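You operate a simulated robot arm through the tools that you are given. There is no shell and no other tool. Be economical: measure what you need, move in short steps, check, and stop when the job is done.

The job below is to be done with a simulated robot arm. You get a single attempt, and the scene is never put back.

JOB
Fill the red cup to about the lower line at box 2, then the upper line at box 3.
Fine: about to each line; use the carrier and slide it back out with the cup; shut the slides of these two boxes. Set down upright: what you pick out.
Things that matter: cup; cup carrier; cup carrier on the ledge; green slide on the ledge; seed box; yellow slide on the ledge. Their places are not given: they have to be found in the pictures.

Only the result counts: the job must be done as asked and must still hold three seconds after the hand-in. Knocking over, shifting, dropping, spilling or breaking anything else fails it.

ROBOT AND FRAMES
A 7-joint arm with a two-finger parallel gripper, fixed in place. Base frame: the origin is at the foot of the arm, x ahead of it, y to its left, z up; the work surface is at about z = 0.78. Units: m, degrees, N and s.
With the tool pointing down near the work surface it reaches from about 0.22 to 0.68 m from the base axis. Its first joint turns from -66.0 to 66.0 degrees. Payload 2.4 kg.
Tool frame: the origin (TCP) lies between the finger pads and is the grasp point; the fingertips stand 0.03 m ahead of it; z points along the fingers, y is the line along which they close. Largest opening 0.094 m; finger width 0.028, thickness 0.01; the body of the gripper, 0.05 by 0.096 m, starts 0.055 m behind the TCP.
Orientation is told as [roll, pitch, yaw] about the base's x, y, z axes, in that order, counted from this pose: with the fingers straight down and closing along the base's y, the tool's x points along the base's -x, its y along +y and its z along -z.

CONTROLS
- The arm moves only by the tool apply_moves. Its argument "increments" is a list of rows, each a list of 7 numbers: the shift along the base's x, y, z in m, then the turn, a rotation vector about the base's x, y, z in degrees, then the gripper command, from -1 (fully open) to 1 (shut), values between in proportion. In form: [[dx, dy, dz, rx, ry, rz, claw], ...]. A call has 1 to 8 rows; each row is the pose to reach, as a shift and turn from the pose commanded when the call began. A row lasts 0.2 s, in which the tool goes at most 0.05 m and 8.6 degrees; a call with a longer step from one row to the next is refused whole, and so is a gripper value outside its range. A pose out of reach is approached as far as the arm can. The call stops where the force on the tool passes 40 N (or 10 N more than at its start, if that is more) or the arm is blocked; 0.2 s more then pass. Each finger travels about 0.153 m/s and halts on what it meets, pressing with about 43 N; the grip force reading is that of the motor and also rises with nothing between the fingers. The clock runs only during rows and for 0.2 s after the last one: add rows that repeat a pose to give the fingers time. The reply holds the time, the measured pose of the TCP, the force on the tool along the base axes, the opening and the grip force, in the units named above and with some noise, with the torque about the TCP (base axes, N m) and any sound that the robot's microphone picked up.
- Cameras (640 x 400 px; columns grow to the right, rows downward): "scene" is fixed at [0.0313, 0.4685, 1.4436]; the picture's right is [-0.81, -0.58, 0.00], its down [-0.34, 0.48, -0.81] and it looks along [0.47, -0.66, -0.59] (base axes); focal length 343 px, centre (320, 200). "wrist" rides on the gripper at [0.076, 0.014, -0.103] in the tool frame; the picture's right is [-0.18, 0.98, 0.00], its down [-0.75, -0.14, -0.64] and it looks along [-0.63, -0.12, 0.77] (tool axes); focal length 243 px, centre (320, 200).
- capture(camera): a new picture of that camera. The clock stands still meanwhile.
- point_at(camera, pixels): for up to 12 pixels [column, row] of the newest picture of that camera ("zoom" is the newest enlarged one), the place [x, y, z] in the base frame of the surface seen there, good to about 0.003 m. The clock stands still meanwhile.
- zoom(camera, box): a new picture of the part [left, top, right, bottom] of that camera's present view, enlarged. The clock stands still meanwhile.
- close_job(): hands the job in; it is judged then, once.

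Keep the steps short. Do not move on a guess: measure, check each grasp and each placing, and mend mistakes. In all there are 80 turns and 54 pictures (those below and enlarged ones count). Leave the gripper open and the arm clear of the work at the hand-in unless told otherwise, and finish with a single line.

The tools are called after "Call:" as a command line: name --pt "numbers of a row" for each row, then --argument value for the rest, lists and objects as JSON in quotes. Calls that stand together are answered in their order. apply_moves: Moves the arm, as the interface text tells. Its arguments: {"type":"object","properties":{"increments":{"type":"array","items":{"type":"array","items":{"type":"number"}}}},"required":["increments"]} The other tools are called the same way: capture (camera) takes a picture; point_at (camera, pixels) gives the place of the surface under pixels of a picture; zoom (camera, box) takes an enlarged picture of a part of a camera's view; close_job () hands the job in.

At the start:

```text
time_s: 0.0
tcp_pos: [0.4454, -0.1046, 1.1198]
tool_rot: [-0.1, 0.0, 0.0]
ft_force: [-0.5, -0.4, 0.4]
wrist_torque: [-0.01, 0.01, 0.0]
gripper_width: 0.0938
grip_force: 0.1
```

scene: 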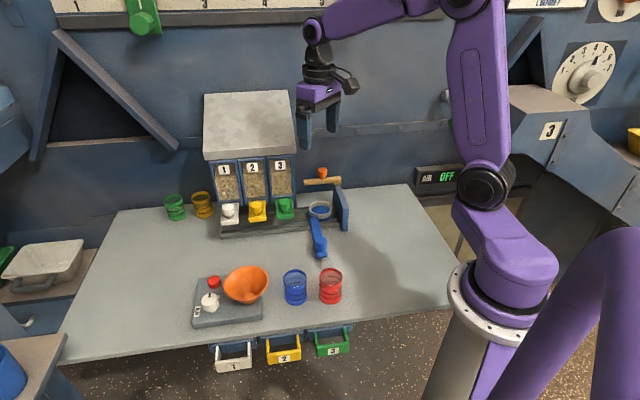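
wrist: 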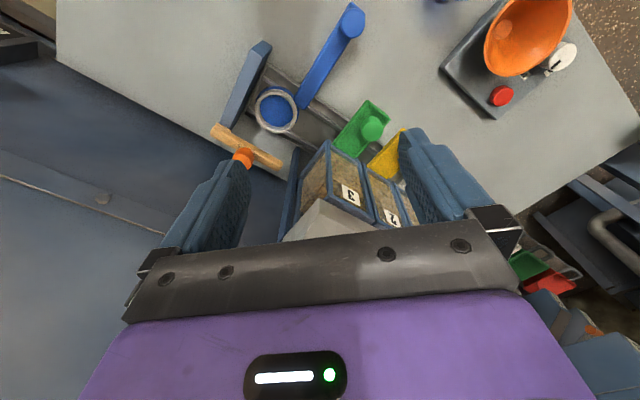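

I see the seed box with three bays, slides (white, yellow, green), a blue carrier on the ledge, and a red cup. I'll zoom in for detail.

Call:
zoom --camera "scene" --box '[190, 140, 370, 270]'

Call:
zoom --camera "scene" --box '[260, 240, 370, 320]'

```text
3.08 times, centred on (280, 205) of scene
```

zoom: 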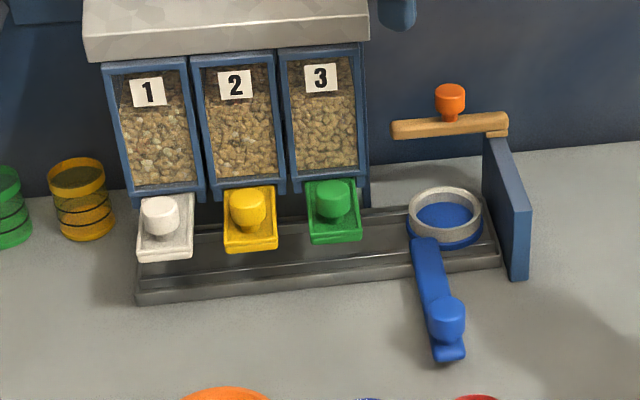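

```text
5.00 times, centred on (315, 280) of scene
```

zoom: 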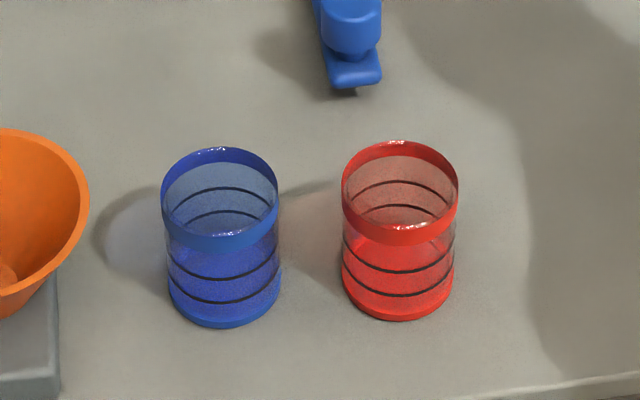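

Now I measure places: cup rim and base in the zoomed picture, and box parts in the scene picture.

Call:
point_at --camera "zoom" --pixels '[[400, 147], [400, 235], [345, 195], [457, 195], [398, 312], [400, 270], [400, 294], [355, 15], [352, 70], [500, 250]]'

Call:
zoom --camera "scene" --box '[190, 160, 370, 270]'

```text
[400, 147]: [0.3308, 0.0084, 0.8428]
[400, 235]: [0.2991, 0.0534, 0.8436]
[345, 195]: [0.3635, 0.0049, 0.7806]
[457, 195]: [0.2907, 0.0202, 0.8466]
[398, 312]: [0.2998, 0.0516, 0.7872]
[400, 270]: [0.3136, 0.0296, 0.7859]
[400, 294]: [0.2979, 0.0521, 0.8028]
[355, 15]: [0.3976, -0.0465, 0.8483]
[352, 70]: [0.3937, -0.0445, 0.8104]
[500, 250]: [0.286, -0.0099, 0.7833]
```

```text
3.56 times, centred on (280, 215) of scene
```

zoom: 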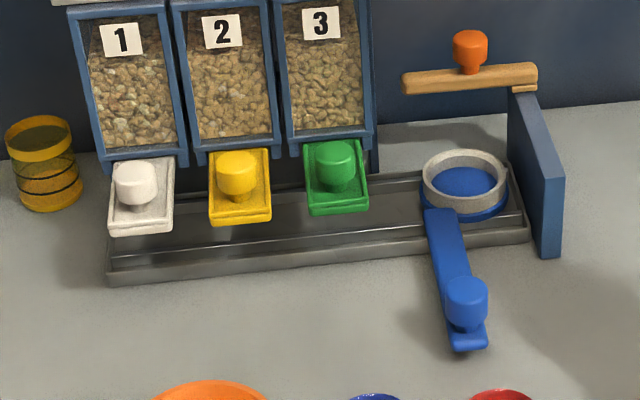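

Call:
point_at --camera "zoom" --pixels '[[466, 182], [464, 155], [464, 210], [426, 180], [504, 180], [466, 285], [470, 345], [440, 225], [238, 160], [240, 218], [334, 150], [338, 208]]'

Call:
point_at --camera "zoom" --pixels '[[470, 38], [440, 80], [530, 78], [550, 180], [112, 272], [525, 230], [300, 222], [300, 235], [300, 255], [225, 80], [320, 80], [410, 78]]'

Call:
point_at --camera "zoom" --pixels '[[400, 182], [400, 210], [400, 225], [400, 240], [415, 175], [335, 180], [240, 185], [310, 212], [366, 206], [212, 223], [269, 218], [210, 155]]'

```text
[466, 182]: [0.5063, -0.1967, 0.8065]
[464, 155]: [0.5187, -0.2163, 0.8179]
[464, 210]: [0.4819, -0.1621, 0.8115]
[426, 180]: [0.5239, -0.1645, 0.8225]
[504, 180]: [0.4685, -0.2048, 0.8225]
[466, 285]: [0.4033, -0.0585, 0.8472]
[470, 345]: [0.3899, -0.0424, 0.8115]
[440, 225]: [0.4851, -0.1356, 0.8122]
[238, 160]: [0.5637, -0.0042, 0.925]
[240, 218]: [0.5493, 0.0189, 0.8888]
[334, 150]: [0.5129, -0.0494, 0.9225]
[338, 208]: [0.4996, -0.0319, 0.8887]
```

```text
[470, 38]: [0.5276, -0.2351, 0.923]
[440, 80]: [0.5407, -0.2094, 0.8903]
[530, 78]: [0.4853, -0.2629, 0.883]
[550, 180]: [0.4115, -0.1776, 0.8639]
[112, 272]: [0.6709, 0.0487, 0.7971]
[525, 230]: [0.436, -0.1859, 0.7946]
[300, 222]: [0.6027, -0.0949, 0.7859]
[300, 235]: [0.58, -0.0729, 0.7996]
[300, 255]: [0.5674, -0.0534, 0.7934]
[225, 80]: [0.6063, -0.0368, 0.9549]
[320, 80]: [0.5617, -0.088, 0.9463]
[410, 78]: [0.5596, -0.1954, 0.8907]
```

```text
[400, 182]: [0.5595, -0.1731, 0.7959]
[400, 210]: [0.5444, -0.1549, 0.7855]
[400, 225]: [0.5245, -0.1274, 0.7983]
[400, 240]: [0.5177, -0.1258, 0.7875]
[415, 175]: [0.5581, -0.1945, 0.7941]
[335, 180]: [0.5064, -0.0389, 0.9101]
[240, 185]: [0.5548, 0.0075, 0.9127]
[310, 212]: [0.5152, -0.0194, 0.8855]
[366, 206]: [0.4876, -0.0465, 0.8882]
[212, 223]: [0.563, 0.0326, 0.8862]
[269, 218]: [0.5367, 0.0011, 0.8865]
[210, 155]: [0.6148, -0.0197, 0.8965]
```

The ledge runs at 45° in the base frame (boxes 3 and 2 at about U=0.33 and 0.40 along it; the ring is at (0.499,-0.187)). The red cup is centred near (0.315,0.031), with its rim at z≈0.845. I'll move above the cup, turn the tool -45° about z and half-open the gripper, keeping clear of the blue cup.

Call:
apply_moves --pt "-0.0217 0.0226 -0.028 0 0 -7.5 -0.6" --pt "-0.0435 0.0452 -0.056 0 0 -15 -0.6" --pt "-0.0652 0.0678 -0.085 0 0 -22.5 -0.6" --pt "-0.087 0.0904 -0.113 0 0 -30 -0.6" --pt "-0.1087 0.113 -0.142 0 0 -37.5 -0.6" --pt "-0.1304 0.1356 -0.17 0 0 -45 -0.6" --pt "-0.1304 0.1356 -0.17 0 0 -45 -0.6"

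Call:
capture --camera "wrist"

Call:
zoom --camera "scene" --box '[230, 160, 390, 320]'

```text
time_s: 1.6
tcp_pos: [0.3135, 0.0301, 0.9506]
tool_rot: [0.0, 0.1, -45.0]
ft_force: [0.3, -0.1, 0.1]
wrist_torque: [0.01, 0.02, 0.0]
gripper_width: 0.0751
grip_force: 0.0
```

```text
48 pictures are left
```

wrist: 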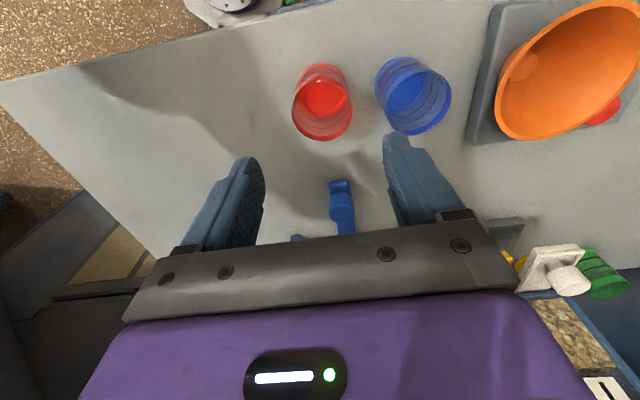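

```text
2.50 times, centred on (310, 240) of scene
```

zoom: 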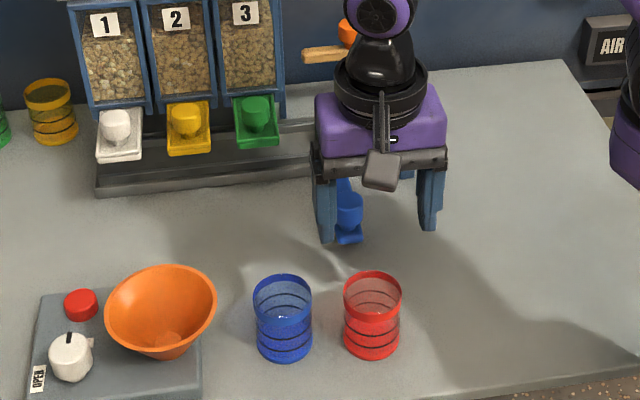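

Call:
point_at --camera "wrist" --pixels '[[322, 66], [322, 139], [294, 108], [351, 105], [323, 95], [414, 60], [414, 134], [378, 85], [340, 187], [343, 215]]'

```text
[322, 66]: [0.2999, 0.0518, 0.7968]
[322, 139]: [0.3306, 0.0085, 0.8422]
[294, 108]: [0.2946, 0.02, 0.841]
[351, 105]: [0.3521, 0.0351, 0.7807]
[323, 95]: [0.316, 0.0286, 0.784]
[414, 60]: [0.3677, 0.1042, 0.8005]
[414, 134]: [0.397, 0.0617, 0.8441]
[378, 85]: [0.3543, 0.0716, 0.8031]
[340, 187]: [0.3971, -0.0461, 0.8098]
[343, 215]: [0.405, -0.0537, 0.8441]
```

Cup centre is about (0.315,0.031); I go down to z=0.836 with the fingers around its upper part.

Call:
apply_moves --pt "0.0015 0.001 -0.04 0 0 0 -0.6" --pt "0.0015 0.001 -0.08 0 0 0 -0.6" --pt "0.0015 0.001 -0.115 0 0 0 -0.6" --pt "0.0015 0.001 -0.115 0 0 0 -0.6"

Call:
zoom --camera "scene" --box '[250, 200, 390, 320]'

```text
time_s: 2.6
tcp_pos: [0.3152, 0.031, 0.8339]
tool_rot: [0.0, -0.1, -44.9]
ft_force: [0.2, -0.2, -0.3]
wrist_torque: [0.0, 0.01, 0.0]
gripper_width: 0.0752
grip_force: 0.1
```

```text
3.33 times, centred on (320, 260) of scene
```

zoom: 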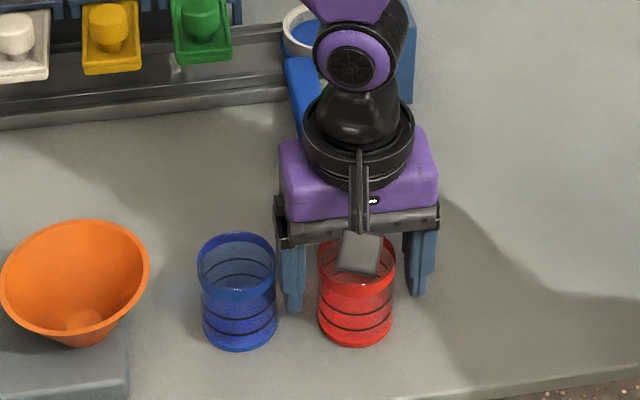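

Fingers straddle the cup cleanly. I close.

Call:
apply_moves --pt "0 0 0 0 0 0 -0.3" --pt "0 0 0 0 0 0 0.1" --pt "0 0 0 0 0 0 0.1" --pt "0 0 0 0 0 0 0.1"

```text
time_s: 3.6
tcp_pos: [0.3161, 0.0319, 0.8338]
tool_rot: [0.0, 0.0, -45.0]
ft_force: [0.2, -0.1, -0.2]
wrist_torque: [-0.02, 0.04, -0.02]
gripper_width: 0.0508
grip_force: 43.0
```

Gripped at 0.051 m. I lift and check.

Call:
apply_moves --pt "0 0 0.04 0 0 0 0.1" --pt "0 0 0.08 0 0 0 0.1" --pt "0 0 0.11 0 0 0 0.1"

Call:
capture --camera "wrist"

Call:
zoom --camera "scene" --box '[250, 160, 390, 280]'

```text
time_s: 4.4
tcp_pos: [0.3169, 0.0318, 0.9453]
tool_rot: [0.0, -0.1, -45.1]
ft_force: [0.1, 0.3, -0.8]
wrist_torque: [0.0, 0.0, -0.01]
gripper_width: 0.0509
grip_force: 43.1
```

```text
45 pictures are left
```

wrist: 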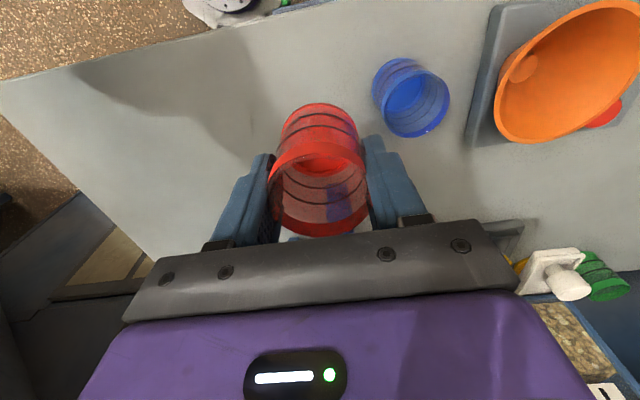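

```text
3.33 times, centred on (320, 220) of scene
```

zoom: 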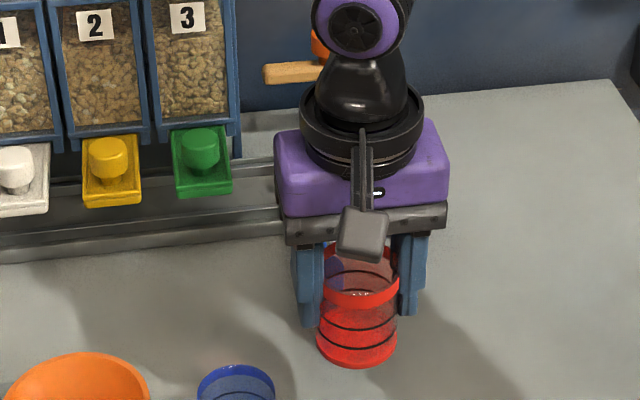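

Cup is held upright, with its bottom about 0.055 m below the TCP. Before placing it I move to a spot to the right of the ring and higher, so the wrist camera can see the ring beside the cup.

Call:
apply_moves --pt "0.0 -0.01 0.04 0 0 0 0.1" --pt "0.012 -0.05 0.065 0 0 0 0.1" --pt "0.025 -0.095 0.075 0 0 0 0.1" --pt "0.038 -0.14 0.075 0 0 0 0.1" --pt "0.052 -0.185 0.075 0 0 0 0.1" --pt "0.066 -0.225 0.075 0 0 0 0.1" --pt "0.079 -0.258 0.075 0 0 0 0.1" --pt "0.079 -0.258 0.075 0 0 0 0.1"

Call:
capture --camera "wrist"

```text
time_s: 6.2
tcp_pos: [0.3947, -0.2269, 1.0203]
tool_rot: [0.0, 0.1, -45.0]
ft_force: [0.0, -0.4, 0.0]
wrist_torque: [0.05, 0.0, -0.05]
gripper_width: 0.0508
grip_force: 42.8
```

```text
43 pictures are left
```

wrist: 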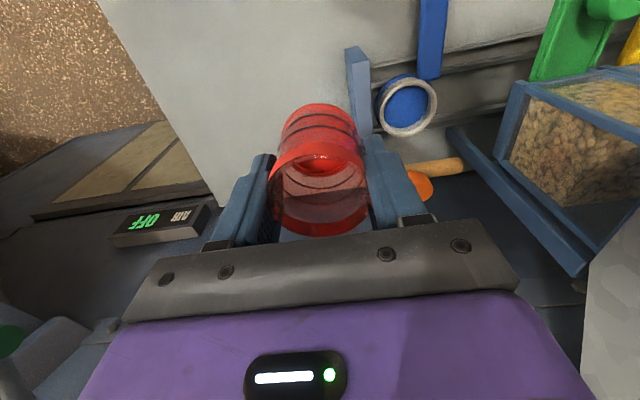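

The ring shows at (407,106). I enlarge it and measure the rim and the handle.

Call:
zoom --camera "wrist" --box '[340, 40, 500, 180]'

```text
2.86 times, centred on (420, 110) of wrist
```

zoom: 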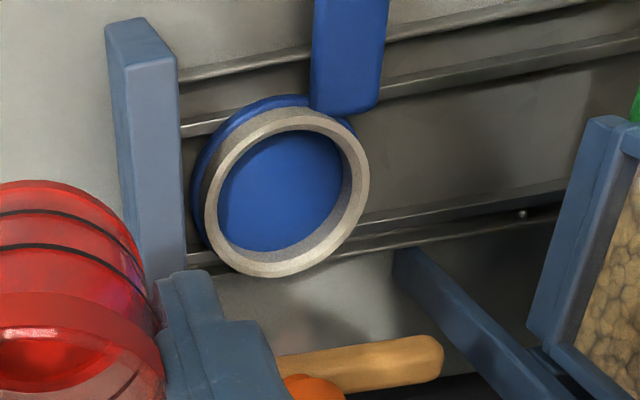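

Call:
point_at --camera "zoom" --pixels '[[210, 197], [362, 195], [287, 116], [284, 270], [235, 143], [340, 250], [340, 145], [232, 247], [280, 190], [320, 90], [378, 90], [350, 20]]'

Call:
point_at --camera "zoom" --pixels '[[130, 50], [165, 100], [285, 365], [435, 350], [240, 90], [560, 200], [585, 140], [450, 60], [450, 90], [520, 215], [480, 200], [480, 235]]'

```text
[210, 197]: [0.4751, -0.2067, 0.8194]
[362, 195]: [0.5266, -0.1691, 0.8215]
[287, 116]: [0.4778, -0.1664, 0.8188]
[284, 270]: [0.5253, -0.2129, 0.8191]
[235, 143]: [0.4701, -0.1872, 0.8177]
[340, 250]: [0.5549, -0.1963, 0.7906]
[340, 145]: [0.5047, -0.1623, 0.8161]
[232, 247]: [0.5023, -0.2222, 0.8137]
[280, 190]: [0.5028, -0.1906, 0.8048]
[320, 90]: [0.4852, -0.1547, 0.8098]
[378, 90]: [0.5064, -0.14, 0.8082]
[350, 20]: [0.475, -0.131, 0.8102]
```

```text
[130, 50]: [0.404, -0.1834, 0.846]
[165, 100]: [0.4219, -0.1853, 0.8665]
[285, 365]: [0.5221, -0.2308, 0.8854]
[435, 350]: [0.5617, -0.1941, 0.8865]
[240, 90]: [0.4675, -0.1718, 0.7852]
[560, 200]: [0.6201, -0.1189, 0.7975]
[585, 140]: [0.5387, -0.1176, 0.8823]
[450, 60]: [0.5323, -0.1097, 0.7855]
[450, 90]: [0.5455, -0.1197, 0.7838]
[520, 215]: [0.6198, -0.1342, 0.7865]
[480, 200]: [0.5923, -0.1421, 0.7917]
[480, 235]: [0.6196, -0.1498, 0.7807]
```

Ring centre is about (0.501,-0.189), floor z≈0.805. Box 3's frame and the end post are near, so I go over the ring at height first.

Call:
apply_moves --pt "0.036 0.013 0 0 0 0 0.1" --pt "0.072 0.026 0 0 0 0 0.1" --pt "0.1063 0.0379 0 0 0 0 0.1" --pt "0.1063 0.0379 -0.04 0 0 0 0.1" --pt "0.1063 0.0379 -0.08 0 0 0 0.1" --pt "0.1063 0.0379 -0.115 0 0 0 0.1" --pt "0.1063 0.0379 -0.13 0 0 0 0.1"

Call:
capture --camera "wrist"

Call:
zoom --camera "scene" --box '[270, 150, 370, 250]'

```text
time_s: 7.8
tcp_pos: [0.5011, -0.1895, 0.8887]
tool_rot: [0.0, 0.1, -45.0]
ft_force: [0.1, 0.9, 0.8]
wrist_torque: [-0.01, 0.03, 0.02]
gripper_width: 0.0508
grip_force: 42.5
```

```text
41 pictures are left
```

wrist: 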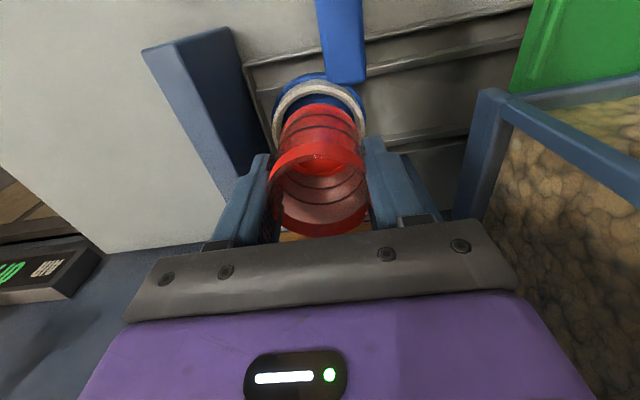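

```text
4.00 times, centred on (320, 200) of scene
```

zoom: 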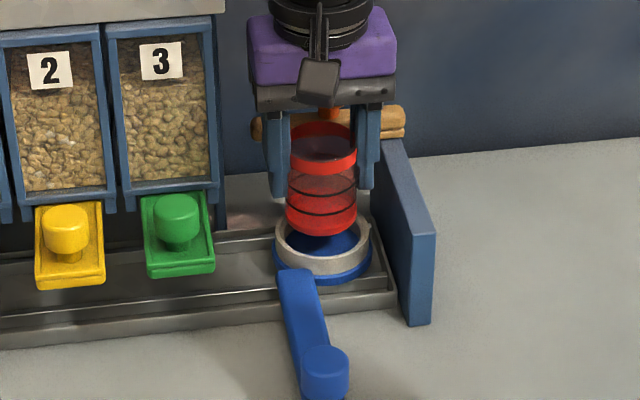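

Cup centred over the ring (column 321 vs 322). I lower it slowly.

Call:
apply_moves --pt "0 0 -0.01 0 0 0 0.1" --pt "0 0 -0.02 0 0 0 0.1" --pt "0 0 -0.027 0 0 0 0.1" --pt "0 0 -0.03 0 0 0 0.1"

Call:
zoom --camera "scene" --box '[270, 150, 370, 250]'

```text
time_s: 8.8
tcp_pos: [0.5021, -0.1887, 0.861]
tool_rot: [0.1, -0.3, -45.0]
ft_force: [-10.1, 4.3, 29.6]
wrist_torque: [-1.36, -1.33, -0.26]
gripper_width: 0.0508
grip_force: 42.9
```

```text
4.00 times, centred on (320, 200) of scene
```

zoom: 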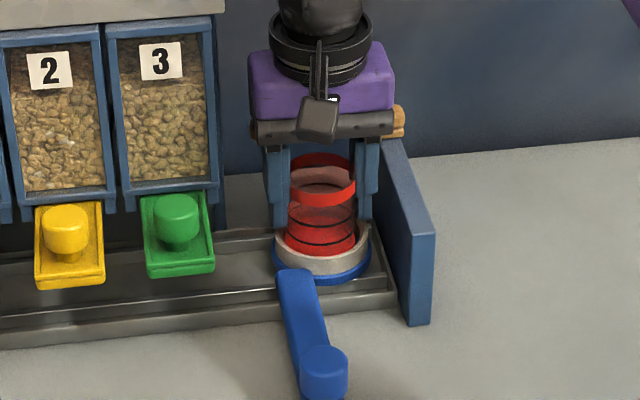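

It has seated (z-force rising, cup inside the ring). I ease up a few mm and open slightly.

Call:
apply_moves --pt "0 0 0.003 0 0 0 0.1" --pt "0 0 0.003 0 0 0 -0.15" --pt "0 0 0.003 0 0 0 -0.28" --pt "0 0 0.003 0 0 0 -0.28"

```text
time_s: 9.8
tcp_pos: [0.5008, -0.1881, 0.8622]
tool_rot: [0.0, 0.1, -44.9]
ft_force: [0.1, -0.1, 0.5]
wrist_torque: [0.01, -0.02, 0.01]
gripper_width: 0.0602
grip_force: 0.0
```

Released. I raise straight up and check.

Call:
apply_moves --pt "0 0 0.03 0 0 0 -0.28" --pt "0 0 0.07 0 0 0 -0.28" --pt "0 0 0.11 0 0 0 -0.28" --pt "-0.03 0.03 0.13 0 0 0 -0.28" --pt "-0.06 0.06 0.13 0 0 0 -0.28" --pt "-0.095 0.095 0.13 0 0 0 -0.5" --pt "-0.095 0.125 0.11 0 0 0 -0.5"

Call:
zoom --camera "scene" --box '[230, 150, 370, 270]'

Call:
capture --camera "wrist"

```text
time_s: 11.4
tcp_pos: [0.4069, -0.0632, 0.9726]
tool_rot: [0.0, -0.1, -45.0]
ft_force: [-1.2, 0.5, 0.3]
wrist_torque: [-0.02, 0.02, -0.01]
gripper_width: 0.0705
grip_force: 0.1
```

```text
3.33 times, centred on (300, 210) of scene
```

zoom: 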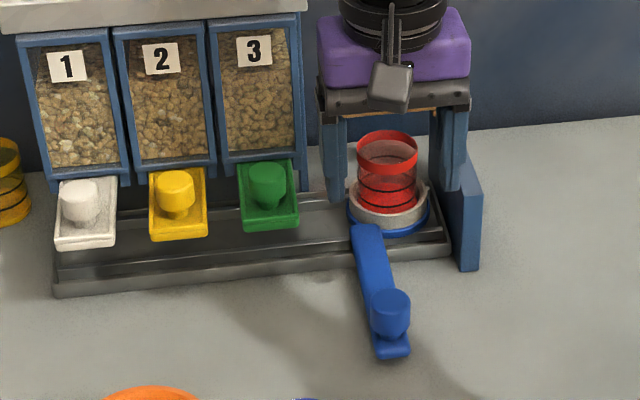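

```text
37 pictures are left
```

wrist: 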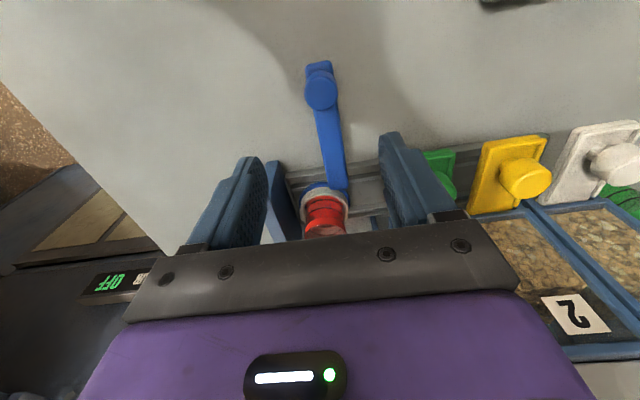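

Cup stands upright in the ring. I measure the carrier knob, and the slides and box fronts.

Call:
point_at --camera "wrist" --pixels '[[321, 78], [306, 90], [337, 88], [321, 92], [320, 64], [330, 130], [525, 175], [500, 185], [530, 145], [482, 200]]'

Call:
point_at --camera "zoom" --pixels '[[268, 170], [267, 195], [246, 225], [298, 220], [243, 170], [290, 162], [175, 180], [175, 205], [152, 233], [207, 228], [150, 180], [200, 170]]'

Call:
point_at --camera "zoom" --pixels '[[387, 293], [387, 325], [371, 305], [410, 305], [268, 205], [175, 213], [230, 165], [217, 172], [300, 160], [258, 157], [300, 100], [219, 100]]'

```text
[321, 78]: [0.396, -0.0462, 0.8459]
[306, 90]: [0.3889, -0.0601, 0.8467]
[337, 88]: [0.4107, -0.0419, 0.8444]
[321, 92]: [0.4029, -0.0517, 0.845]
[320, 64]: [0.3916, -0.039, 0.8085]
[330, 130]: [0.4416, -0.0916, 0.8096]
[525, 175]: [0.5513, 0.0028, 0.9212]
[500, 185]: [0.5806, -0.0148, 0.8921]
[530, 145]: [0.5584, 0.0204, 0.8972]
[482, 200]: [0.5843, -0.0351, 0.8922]
```

```text
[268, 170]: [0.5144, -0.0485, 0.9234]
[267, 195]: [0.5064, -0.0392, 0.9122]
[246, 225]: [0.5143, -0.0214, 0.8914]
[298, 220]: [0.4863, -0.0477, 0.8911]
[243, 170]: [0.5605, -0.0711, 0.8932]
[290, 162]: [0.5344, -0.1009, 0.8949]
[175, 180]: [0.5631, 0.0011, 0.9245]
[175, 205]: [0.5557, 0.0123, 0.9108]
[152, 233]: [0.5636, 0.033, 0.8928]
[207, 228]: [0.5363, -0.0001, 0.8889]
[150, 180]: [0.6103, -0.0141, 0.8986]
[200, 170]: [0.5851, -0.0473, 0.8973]
```

```text
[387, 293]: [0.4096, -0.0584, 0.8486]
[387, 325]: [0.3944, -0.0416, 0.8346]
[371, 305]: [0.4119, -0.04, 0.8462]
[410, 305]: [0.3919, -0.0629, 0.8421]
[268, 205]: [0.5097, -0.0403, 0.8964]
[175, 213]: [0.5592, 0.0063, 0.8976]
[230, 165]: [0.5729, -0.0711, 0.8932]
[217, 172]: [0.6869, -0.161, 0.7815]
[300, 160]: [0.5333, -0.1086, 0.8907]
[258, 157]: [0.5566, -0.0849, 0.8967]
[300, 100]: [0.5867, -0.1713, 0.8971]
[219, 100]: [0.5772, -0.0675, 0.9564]
```

Carrier knob centre is (0.4015,-0.0515), top z 0.846, diameter 0.03. Box 3 outlet is at U≈0.329, box 2 at U≈0.400, ring now at U≈0.2206. I go down over the carrier knob.

Call:
apply_moves --pt "-0.0054 0.0117 -0.03 0 0 0 -0.3" --pt "-0.0054 0.0117 -0.075 0 0 0 -0.3" --pt "-0.0054 0.0117 -0.11 0 0 0 -0.3" --pt "-0.0054 0.0117 -0.127 0 0 0 -0.3" --pt "-0.0054 0.0117 -0.127 0 0 0 0.1" --pt "-0.0054 0.0117 -0.127 0 0 0 0.5" --pt "-0.0054 0.0117 -0.127 0 0 0 0.5" --pt "-0.0054 0.0117 -0.127 0 0 0 0.5"

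Call:
zoom --camera "scene" --box '[230, 150, 370, 270]'

```text
time_s: 13.2
tcp_pos: [0.4019, -0.0521, 0.8451]
tool_rot: [0.0, -0.1, -45.0]
ft_force: [0.2, -1.2, -19.3]
wrist_torque: [-0.11, -0.74, -0.02]
gripper_width: 0.0305
grip_force: 44.6
```

```text
3.33 times, centred on (300, 210) of scene
```

zoom: 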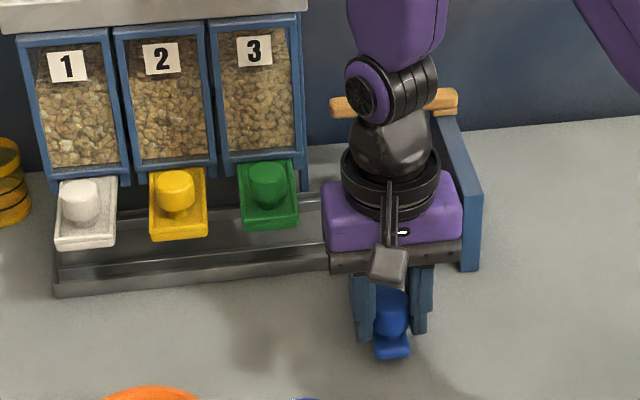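

Gripped at 0.0305. There is a 19 N downward pull, so I lower the command by 2 mm to relax it and begin a slow first slide of 2 cm along the ledge (+u).

Call:
apply_moves --pt "0 0 -0.002 0 0 0 0.5" --pt "0.005 0.005 -0.002 0 0 0 0.5" --pt "0.01 0.01 -0.002 0 0 0 0.5" --pt "0.0141 0.0141 -0.002 0 0 0 0.5"

Call:
zoom --camera "scene" --box '[230, 150, 370, 270]'

```text
time_s: 14.2
tcp_pos: [0.4154, -0.0367, 0.8448]
tool_rot: [0.1, -0.3, -45.0]
ft_force: [3.2, -4.5, 17.2]
wrist_torque: [0.13, 0.88, -0.02]
gripper_width: 0.0307
grip_force: 45.1
```

```text
3.33 times, centred on (300, 210) of scene
```

zoom: 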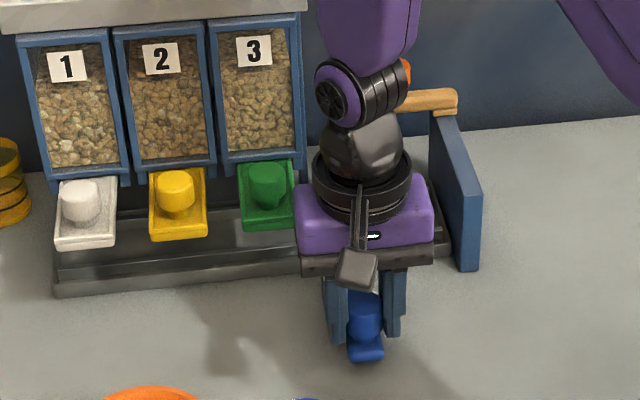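

The carrier slides freely. I continue along u until the ring is under box 2.

Call:
apply_moves --pt "0.0141 0.0141 0.001 0 0 0 0.5" --pt "0.0282 0.0282 0.001 0 0 0 0.5" --pt "0.0423 0.0423 0.001 0 0 0 0.5" --pt "0.0564 0.0564 0.001 0 0 0 0.5" --pt "0.0705 0.0705 0.001 0 0 0 0.5" --pt "0.0846 0.0846 0.001 0 0 0 0.5" --pt "0.0987 0.0987 0.001 0 0 0 0.5" --pt "0.1128 0.1127 0.001 0 0 0 0.5"

Call:
capture --camera "scene"

```text
time_s: 16.0
tcp_pos: [0.5276, 0.074, 0.8455]
tool_rot: [0.0, 0.0, -45.1]
ft_force: [15.2, -15.5, -16.4]
wrist_torque: [-0.48, -0.4, -0.01]
gripper_width: 0.0308
grip_force: 44.7
```

```text
34 pictures are left
```

scene: 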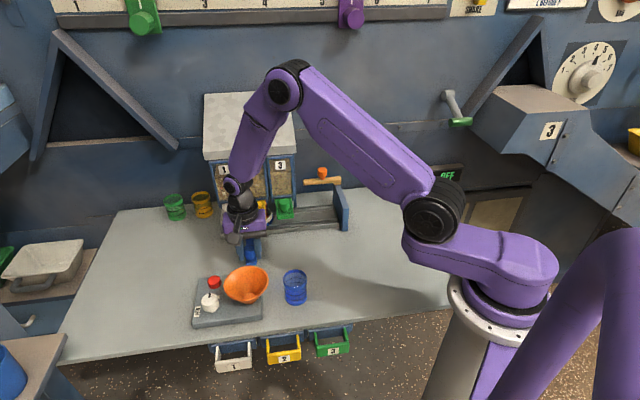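

Carrier moved 0.178 m, so the ring should be at U≈0.399. I release the knob, rise and back off to look.

Call:
apply_moves --pt "0.001 -0.001 0 0 0 0 0.5" --pt "0.001 -0.001 0 0 0 0 -0.1" --pt "0.001 -0.001 0 0 0 0 -0.3" --pt "0.001 -0.001 0 0 0 0 -0.3" --pt "0.001 -0.001 0.04 0 0 0 -0.3" --pt "-0.02 0.02 0.08 0 0 0 -0.3" --pt "-0.05 0.05 0.11 0 0 0 -0.3" --pt "-0.075 0.075 0.14 0 0 0 -0.3"

Call:
zoom --camera "scene" --box '[190, 150, 350, 270]'

Call:
capture --camera "wrist"

```text
refused: row 7 steps farther than a row can; nothing moved
```

```text
3.33 times, centred on (270, 210) of scene
```

zoom: 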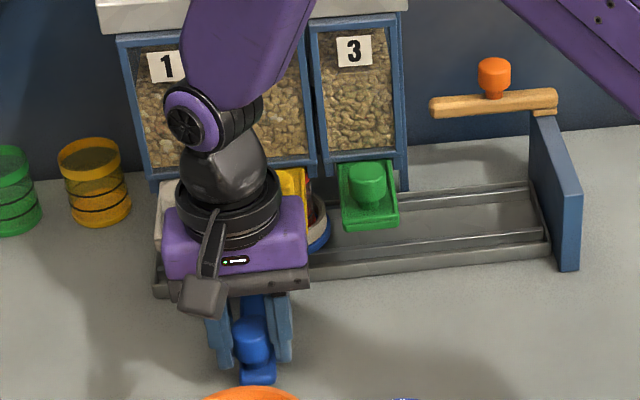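

```text
32 pictures are left
```

wrist: 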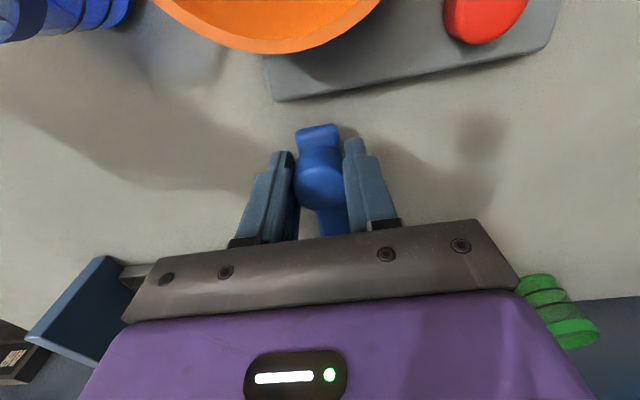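

That was refused because one step was too long. I shorten the steps: release, rise, then move to the right (-u).

Call:
apply_moves --pt "0.001 -0.001 0 0 0 0 0.5" --pt "0.001 -0.001 0 0 0 0 -0.1" --pt "0.001 -0.001 0 0 0 0 -0.3" --pt "0.001 -0.001 0 0 0 0 -0.3" --pt "0.001 -0.001 0.04 0 0 0 -0.3" --pt "-0.009 0.009 0.08 0 0 0 -0.3" --pt "-0.024 0.024 0.12 0 0 0 -0.3" --pt "-0.034 0.034 0.15 0 0 0 -0.3"

Call:
apply_moves --pt "-0.03 -0.02 0.01 0 0 0 -0.3" --pt "-0.055 -0.05 0.02 0 0 0 -0.3" --pt "-0.08 -0.08 0.03 0 0 0 -0.3"

Call:
zoom --camera "scene" --box '[190, 150, 350, 270]'

Call:
capture --camera "wrist"

```text
time_s: 17.8
tcp_pos: [0.4951, 0.1083, 0.9954]
tool_rot: [-0.1, 0.1, -44.9]
ft_force: [-0.9, -0.6, -0.5]
wrist_torque: [0.0, 0.0, 0.0]
gripper_width: 0.0609
grip_force: 0.0
```

```text
time_s: 18.6
tcp_pos: [0.4134, 0.0292, 1.0247]
tool_rot: [0.0, 0.0, -45.0]
ft_force: [-0.2, 0.9, -0.8]
wrist_torque: [-0.01, -0.02, 0.02]
gripper_width: 0.0614
grip_force: 0.2
```

```text
3.33 times, centred on (270, 210) of scene
```

zoom: 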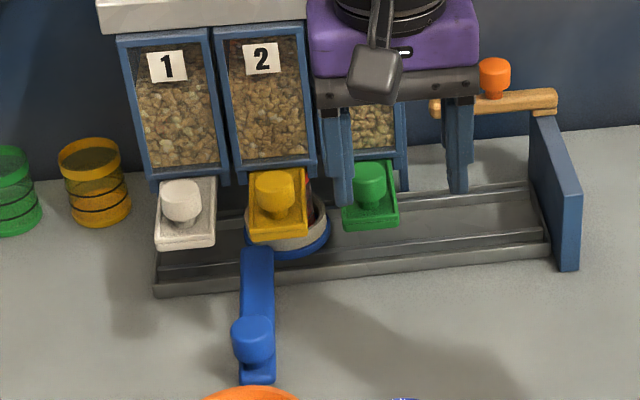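

```text
30 pictures are left
```

wrist: 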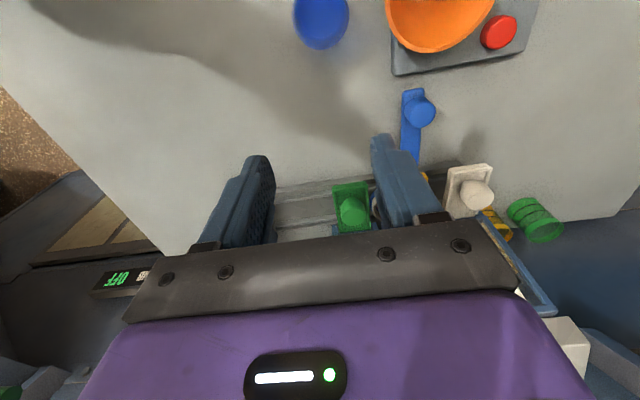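

I check where the ring actually sits relative to yellow slide 2.

Call:
point_at --camera "zoom" --pixels '[[327, 222], [323, 232], [247, 226], [248, 236], [288, 247], [287, 256], [308, 188], [315, 215], [253, 332], [275, 205], [279, 186], [318, 196]]'

```text
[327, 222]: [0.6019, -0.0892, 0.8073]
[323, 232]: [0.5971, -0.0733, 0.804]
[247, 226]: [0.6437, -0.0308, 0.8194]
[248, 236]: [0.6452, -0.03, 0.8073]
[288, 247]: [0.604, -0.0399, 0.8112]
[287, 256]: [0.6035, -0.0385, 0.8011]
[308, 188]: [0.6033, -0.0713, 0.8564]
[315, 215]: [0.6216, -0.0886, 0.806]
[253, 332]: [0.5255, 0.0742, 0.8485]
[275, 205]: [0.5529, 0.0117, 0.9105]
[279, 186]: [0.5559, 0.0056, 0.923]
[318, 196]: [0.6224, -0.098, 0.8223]
```

Ring is at U≈0.398, under slide 2 (U≈0.400). Before going to the yellow knob I measure the box face and roof overhang above it for gripper clearance.

Call:
point_at --camera "zoom" --pixels '[[160, 26], [240, 20], [160, 5], [262, 160], [262, 110], [262, 60], [226, 40], [228, 100], [232, 170], [262, 33], [258, 193], [250, 235]]'

Call:
point_at --camera "scene" --pixels '[[215, 155], [222, 100], [270, 95], [208, 125], [214, 240], [270, 285]]'

```text
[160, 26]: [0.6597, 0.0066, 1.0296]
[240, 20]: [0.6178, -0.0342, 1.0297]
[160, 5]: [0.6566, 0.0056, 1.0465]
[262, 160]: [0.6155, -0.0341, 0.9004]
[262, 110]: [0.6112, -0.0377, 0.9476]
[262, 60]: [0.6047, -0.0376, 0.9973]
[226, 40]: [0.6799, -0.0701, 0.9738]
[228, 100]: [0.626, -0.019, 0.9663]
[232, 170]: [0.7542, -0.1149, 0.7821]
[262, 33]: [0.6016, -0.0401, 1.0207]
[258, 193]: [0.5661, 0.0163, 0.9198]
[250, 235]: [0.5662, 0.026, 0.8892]
```

```text
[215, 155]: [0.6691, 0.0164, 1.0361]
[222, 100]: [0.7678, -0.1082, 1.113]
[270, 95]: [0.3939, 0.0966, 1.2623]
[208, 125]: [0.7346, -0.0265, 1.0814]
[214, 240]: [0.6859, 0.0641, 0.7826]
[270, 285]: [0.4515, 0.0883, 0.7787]
```

The face is at V≈-0.459 with no overhang, so the knob at V≈-0.399 leaves room. I go above the yellow knob.

Call:
apply_moves --pt "0.04 -0.007 -0.01 0 0 0 -0.3" --pt "0.08 -0.014 -0.02 0 0 0 -0.3" --pt "0.115 -0.021 -0.025 0 0 0 -0.3" --pt "0.1509 -0.0292 -0.025 0 0 0 -0.3" --pt "0.1509 -0.0292 -0.045 0 0 0 -0.3"

Call:
capture --camera "wrist"

```text
time_s: 19.8
tcp_pos: [0.5664, 0.0005, 0.9803]
tool_rot: [0.0, 0.0, -44.9]
ft_force: [0.2, -0.5, 0.6]
wrist_torque: [0.0, -0.02, 0.01]
gripper_width: 0.0609
grip_force: 0.0
```

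```text
29 pictures are left
```

wrist: 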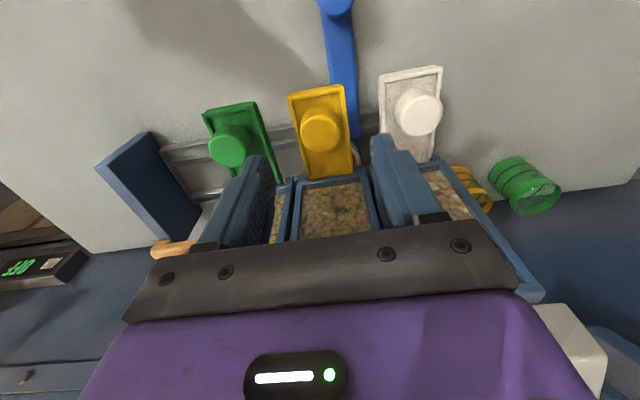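

Call:
point_at --camera "wrist" --pixels '[[321, 127], [302, 128], [341, 127], [321, 108], [321, 143], [321, 98], [320, 160], [243, 140], [418, 110]]'

```text
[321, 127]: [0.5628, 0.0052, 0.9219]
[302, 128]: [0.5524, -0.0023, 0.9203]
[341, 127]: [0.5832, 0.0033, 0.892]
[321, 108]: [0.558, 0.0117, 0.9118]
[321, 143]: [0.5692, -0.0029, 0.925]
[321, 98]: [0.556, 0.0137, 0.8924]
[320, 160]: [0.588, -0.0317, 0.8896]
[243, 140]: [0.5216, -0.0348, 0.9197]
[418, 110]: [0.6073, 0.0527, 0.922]
```

Knob centre is about (0.563,0.004). I adjust, descend to z=0.93 and close.

Call:
apply_moves --pt "-0.003 0.0035 -0.02 0 0 0 -0.3" --pt "-0.003 0.0035 -0.04 0 0 0 -0.3" --pt "-0.003 0.0035 -0.05 0 0 0 -0.3" --pt "-0.003 0.0035 -0.05 0 0 0 0.1" --pt "-0.003 0.0035 -0.05 0 0 0 0.5" --pt "-0.003 0.0035 -0.05 0 0 0 0.5" --pt "-0.003 0.0035 -0.05 0 0 0 0.5"

Call:
zoom --camera "scene" --box '[190, 150, 350, 270]'

```text
time_s: 21.4
tcp_pos: [0.5616, 0.0039, 0.9302]
tool_rot: [0.0, -0.1, -44.9]
ft_force: [5.6, 4.9, -6.0]
wrist_torque: [-0.13, -0.32, 0.03]
gripper_width: 0.0283
grip_force: 44.8
```

```text
3.33 times, centred on (270, 210) of scene
```

zoom: 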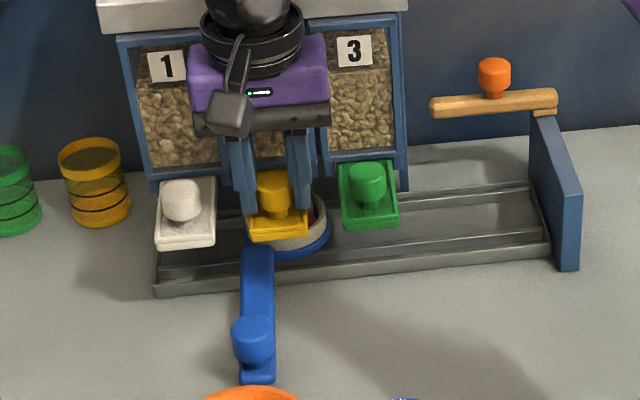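

Knob gripped. First a short test: pull the slide 1.2 cm out and straight back, listening for seeds.

Call:
apply_moves --pt "-0.0085 0.0085 0 0 0 0 0.5" --pt "0 0 0 0 0 0 0.5" --pt "0 0 0 0 0 0 0.5"

Call:
zoom --camera "scene" --box '[230, 190, 290, 235]'

```text
time_s: 22.2
tcp_pos: [0.5614, 0.0052, 0.9306]
tool_rot: [-0.1, 0.2, -44.9]
ft_force: [10.2, 8.9, -24.5]
wrist_torque: [0.53, 0.3, 0.32]
gripper_width: 0.0282
grip_force: 45.1
```

```text
8.89 times, centred on (260, 212) of scene
```

zoom: 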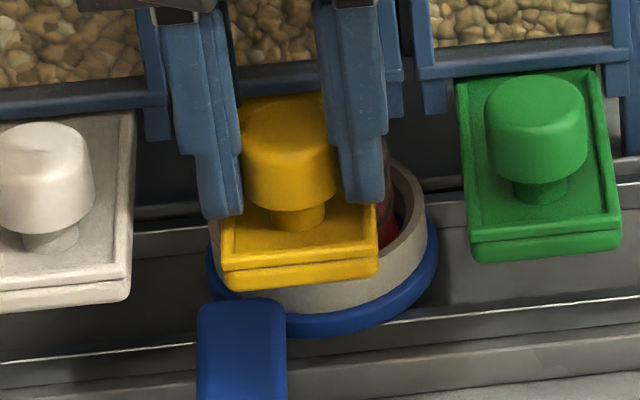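

No sound yet. I relax the strain (1 mm down, 1.5 mm toward +u) and test a 2.5 cm pull and return.

Call:
apply_moves --pt "0.001 0.001 -0.001 0 0 0 0.5" --pt "-0.0167 0.0187 -0.001 0 0 0 0.5" --pt "0.001 0.001 -0.001 0 0 0 0.5" --pt "0.001 0.001 -0.001 0 0 0 0.5"

Call:
zoom --camera "scene" --box '[230, 190, 290, 235]'

```text
time_s: 23.2
tcp_pos: [0.5623, 0.0033, 0.9302]
tool_rot: [0.0, 0.0, -45.0]
ft_force: [-5.1, 0.3, -9.7]
wrist_torque: [-0.11, -0.15, -0.02]
gripper_width: 0.0281
grip_force: 44.6
```

```text
8.89 times, centred on (260, 212) of scene
```

zoom: 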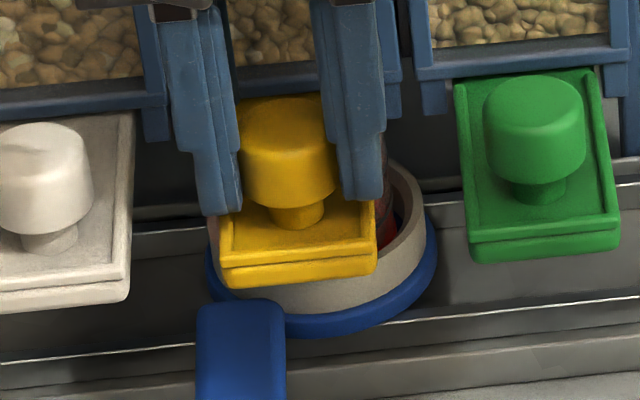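

Still silent. I pull 2 cm and stop there to see whether the slide really follows.

Call:
apply_moves --pt "-0.0141 0.0141 0 0 0 0 0.5"

Call:
zoom --camera "scene" --box '[230, 190, 290, 235]'

```text
time_s: 23.6
tcp_pos: [0.5496, 0.0167, 0.9308]
tool_rot: [0.2, 0.0, -45.0]
ft_force: [2.1, 1.0, -16.4]
wrist_torque: [-0.12, -0.26, -0.23]
gripper_width: 0.0282
grip_force: 45.0
```

```text
8.89 times, centred on (260, 212) of scene
```

zoom: 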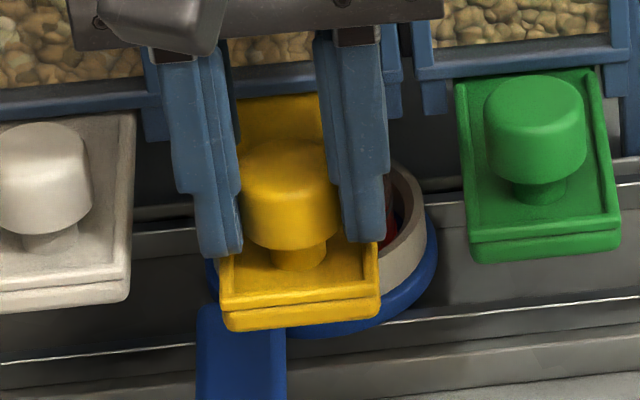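

The slide follows (about 1.8 cm out), no sound yet. I pull another 1 cm.

Call:
apply_moves --pt "-0.0071 0.0071 0 0 0 0 0.5"

```text
time_s: 24.0
tcp_pos: [0.541, 0.0247, 0.9309]
tool_rot: [0.0, 0.0, -45.0]
ft_force: [2.5, 0.2, -8.1]
wrist_torque: [0.02, -0.01, -0.15]
gripper_width: 0.0282
grip_force: 45.5
```

Call:
zoom --camera "scene" --box '[245, 185, 295, 235]'

```text
8.00 times, centred on (270, 210) of scene
```

zoom: 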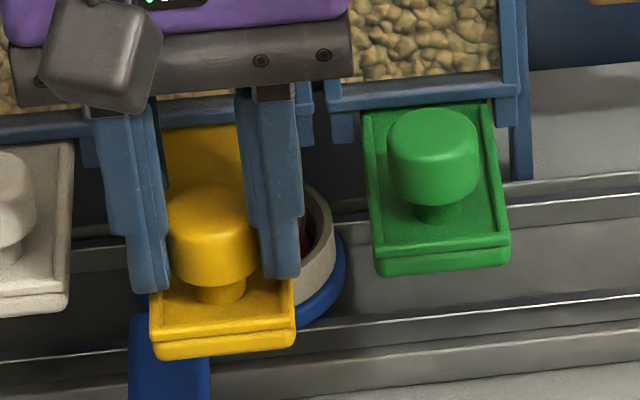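

Nothing visible falling. I pull a further 1 cm.

Call:
apply_moves --pt "-0.0071 0.0071 0 0 0 0 0.5"

```text
time_s: 24.5
tcp_pos: [0.5402, 0.0252, 0.9308]
tool_rot: [0.7, -0.9, -45.4]
ft_force: [9.3, -3.7, -10.7]
wrist_torque: [-0.36, 0.09, -0.07]
gripper_width: 0.028
grip_force: 45.1
stopped in row 1: the force on the tool passed its limit at 42 N (the readings are from after the stop); the commanded pose is now the measured one
```

The slide is at its stop, 3 cm out (fully open). I shut it again now and then look in the cup.

Call:
apply_moves --pt "0.011 -0.011 0 -0.7 0.9 0.4 0.5" --pt "0.0222 -0.0217 0 -0.7 0.9 0.4 0.5" --pt "0.0222 -0.0217 0 -0.7 0.9 0.4 0.5"

Call:
zoom --camera "scene" --box '[230, 180, 290, 235]'

```text
time_s: 25.3
tcp_pos: [0.561, 0.0036, 0.9308]
tool_rot: [-0.5, -0.8, -44.7]
ft_force: [6.8, 6.2, -0.8]
wrist_torque: [1.15, 0.63, 0.09]
gripper_width: 0.0278
grip_force: 44.7
```

```text
7.27 times, centred on (260, 208) of scene
```

zoom: 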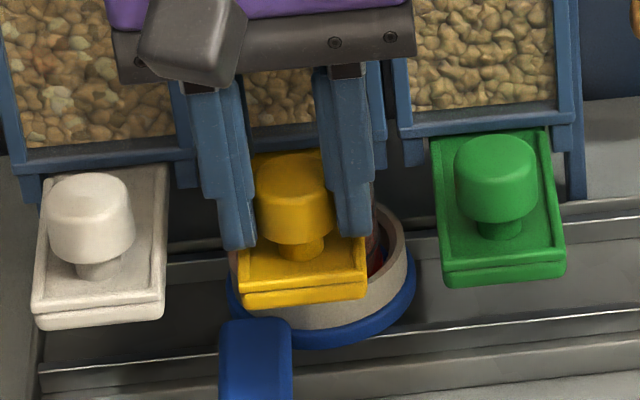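

The slide is back at its shut position. Now I release the knob and back off upward, then tilt the wrist so its camera looks under slide 2 at the cup.

Call:
apply_moves --pt "0 0 0 0 0 0 0.1" --pt "0 0 0 0 0 0 -0.3" --pt "0 0 0 0 0 0 -0.3" --pt "0 0 0.03 0 0 0 -0.3" --pt "-0.02 0.02 0.05 0 0 0 -0.6" --pt "-0.045 0.045 0.05 -5 -5 0 -1" --pt "-0.072 0.055 0.045 -10 -10 0 -1" --pt "-0.083 0.066 0.04 -15 -15 0 -1"

Call:
apply_moves --pt "0 0 -0.005 -5 -5 0 -1" --pt "0 0 -0.01 -10 -10 0 -1" --pt "0 0 -0.018 -16 -16 0 -1" --pt "0 0 -0.018 -16 -16 0 -1"

Call:
capture --camera "wrist"

Call:
zoom --camera "scene" --box '[230, 180, 290, 235]'

```text
time_s: 27.1
tcp_pos: [0.4777, 0.0715, 0.9708]
tool_rot: [-0.4, -21.9, -44.9]
ft_force: [-0.5, 0.1, -0.5]
wrist_torque: [0.03, -0.02, 0.01]
gripper_width: 0.094
grip_force: 0.0
```

```text
time_s: 28.1
tcp_pos: [0.4782, 0.0705, 0.9519]
tool_rot: [-0.6, -44.6, -44.9]
ft_force: [0.0, -1.0, -0.5]
wrist_torque: [0.0, 0.01, -0.02]
gripper_width: 0.0939
grip_force: 0.1
```

```text
22 pictures are left
```

wrist: 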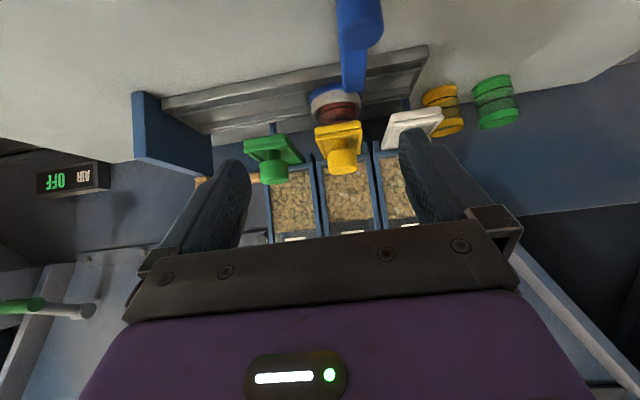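

```text
7.27 times, centred on (260, 208) of scene
```

zoom: 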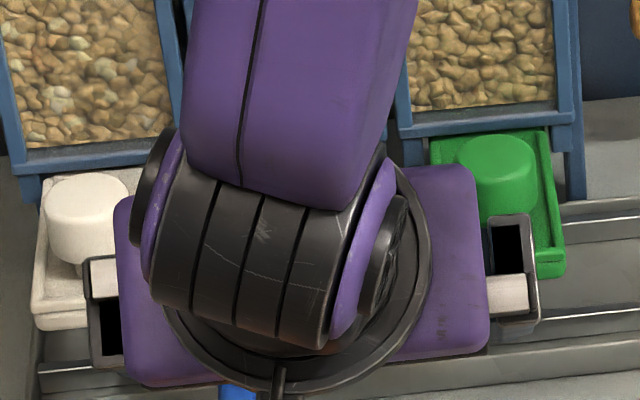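

The cup is visible below slide 2 at about (338,108), brownish. I enlarge it.

Call:
zoom --camera "wrist" --box '[300, 75, 376, 130]'

```text
7.27 times, centred on (338, 102) of wrist
```

zoom: 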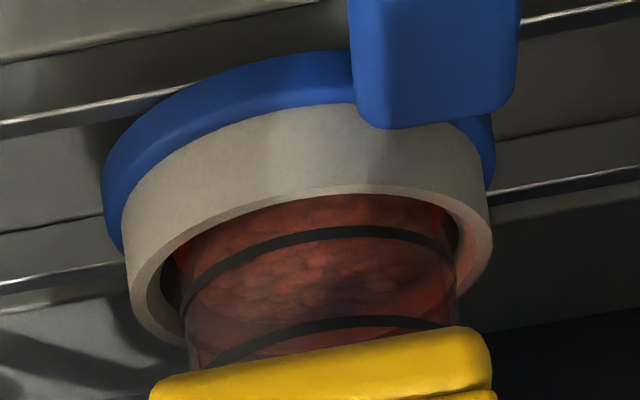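

Call:
zoom --camera "wrist" --box '[318, 96, 358, 121]'

```text
16.00 times, centred on (338, 108) of wrist
```

zoom: 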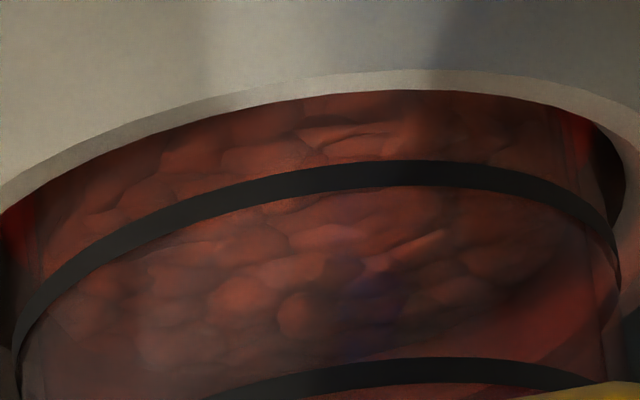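

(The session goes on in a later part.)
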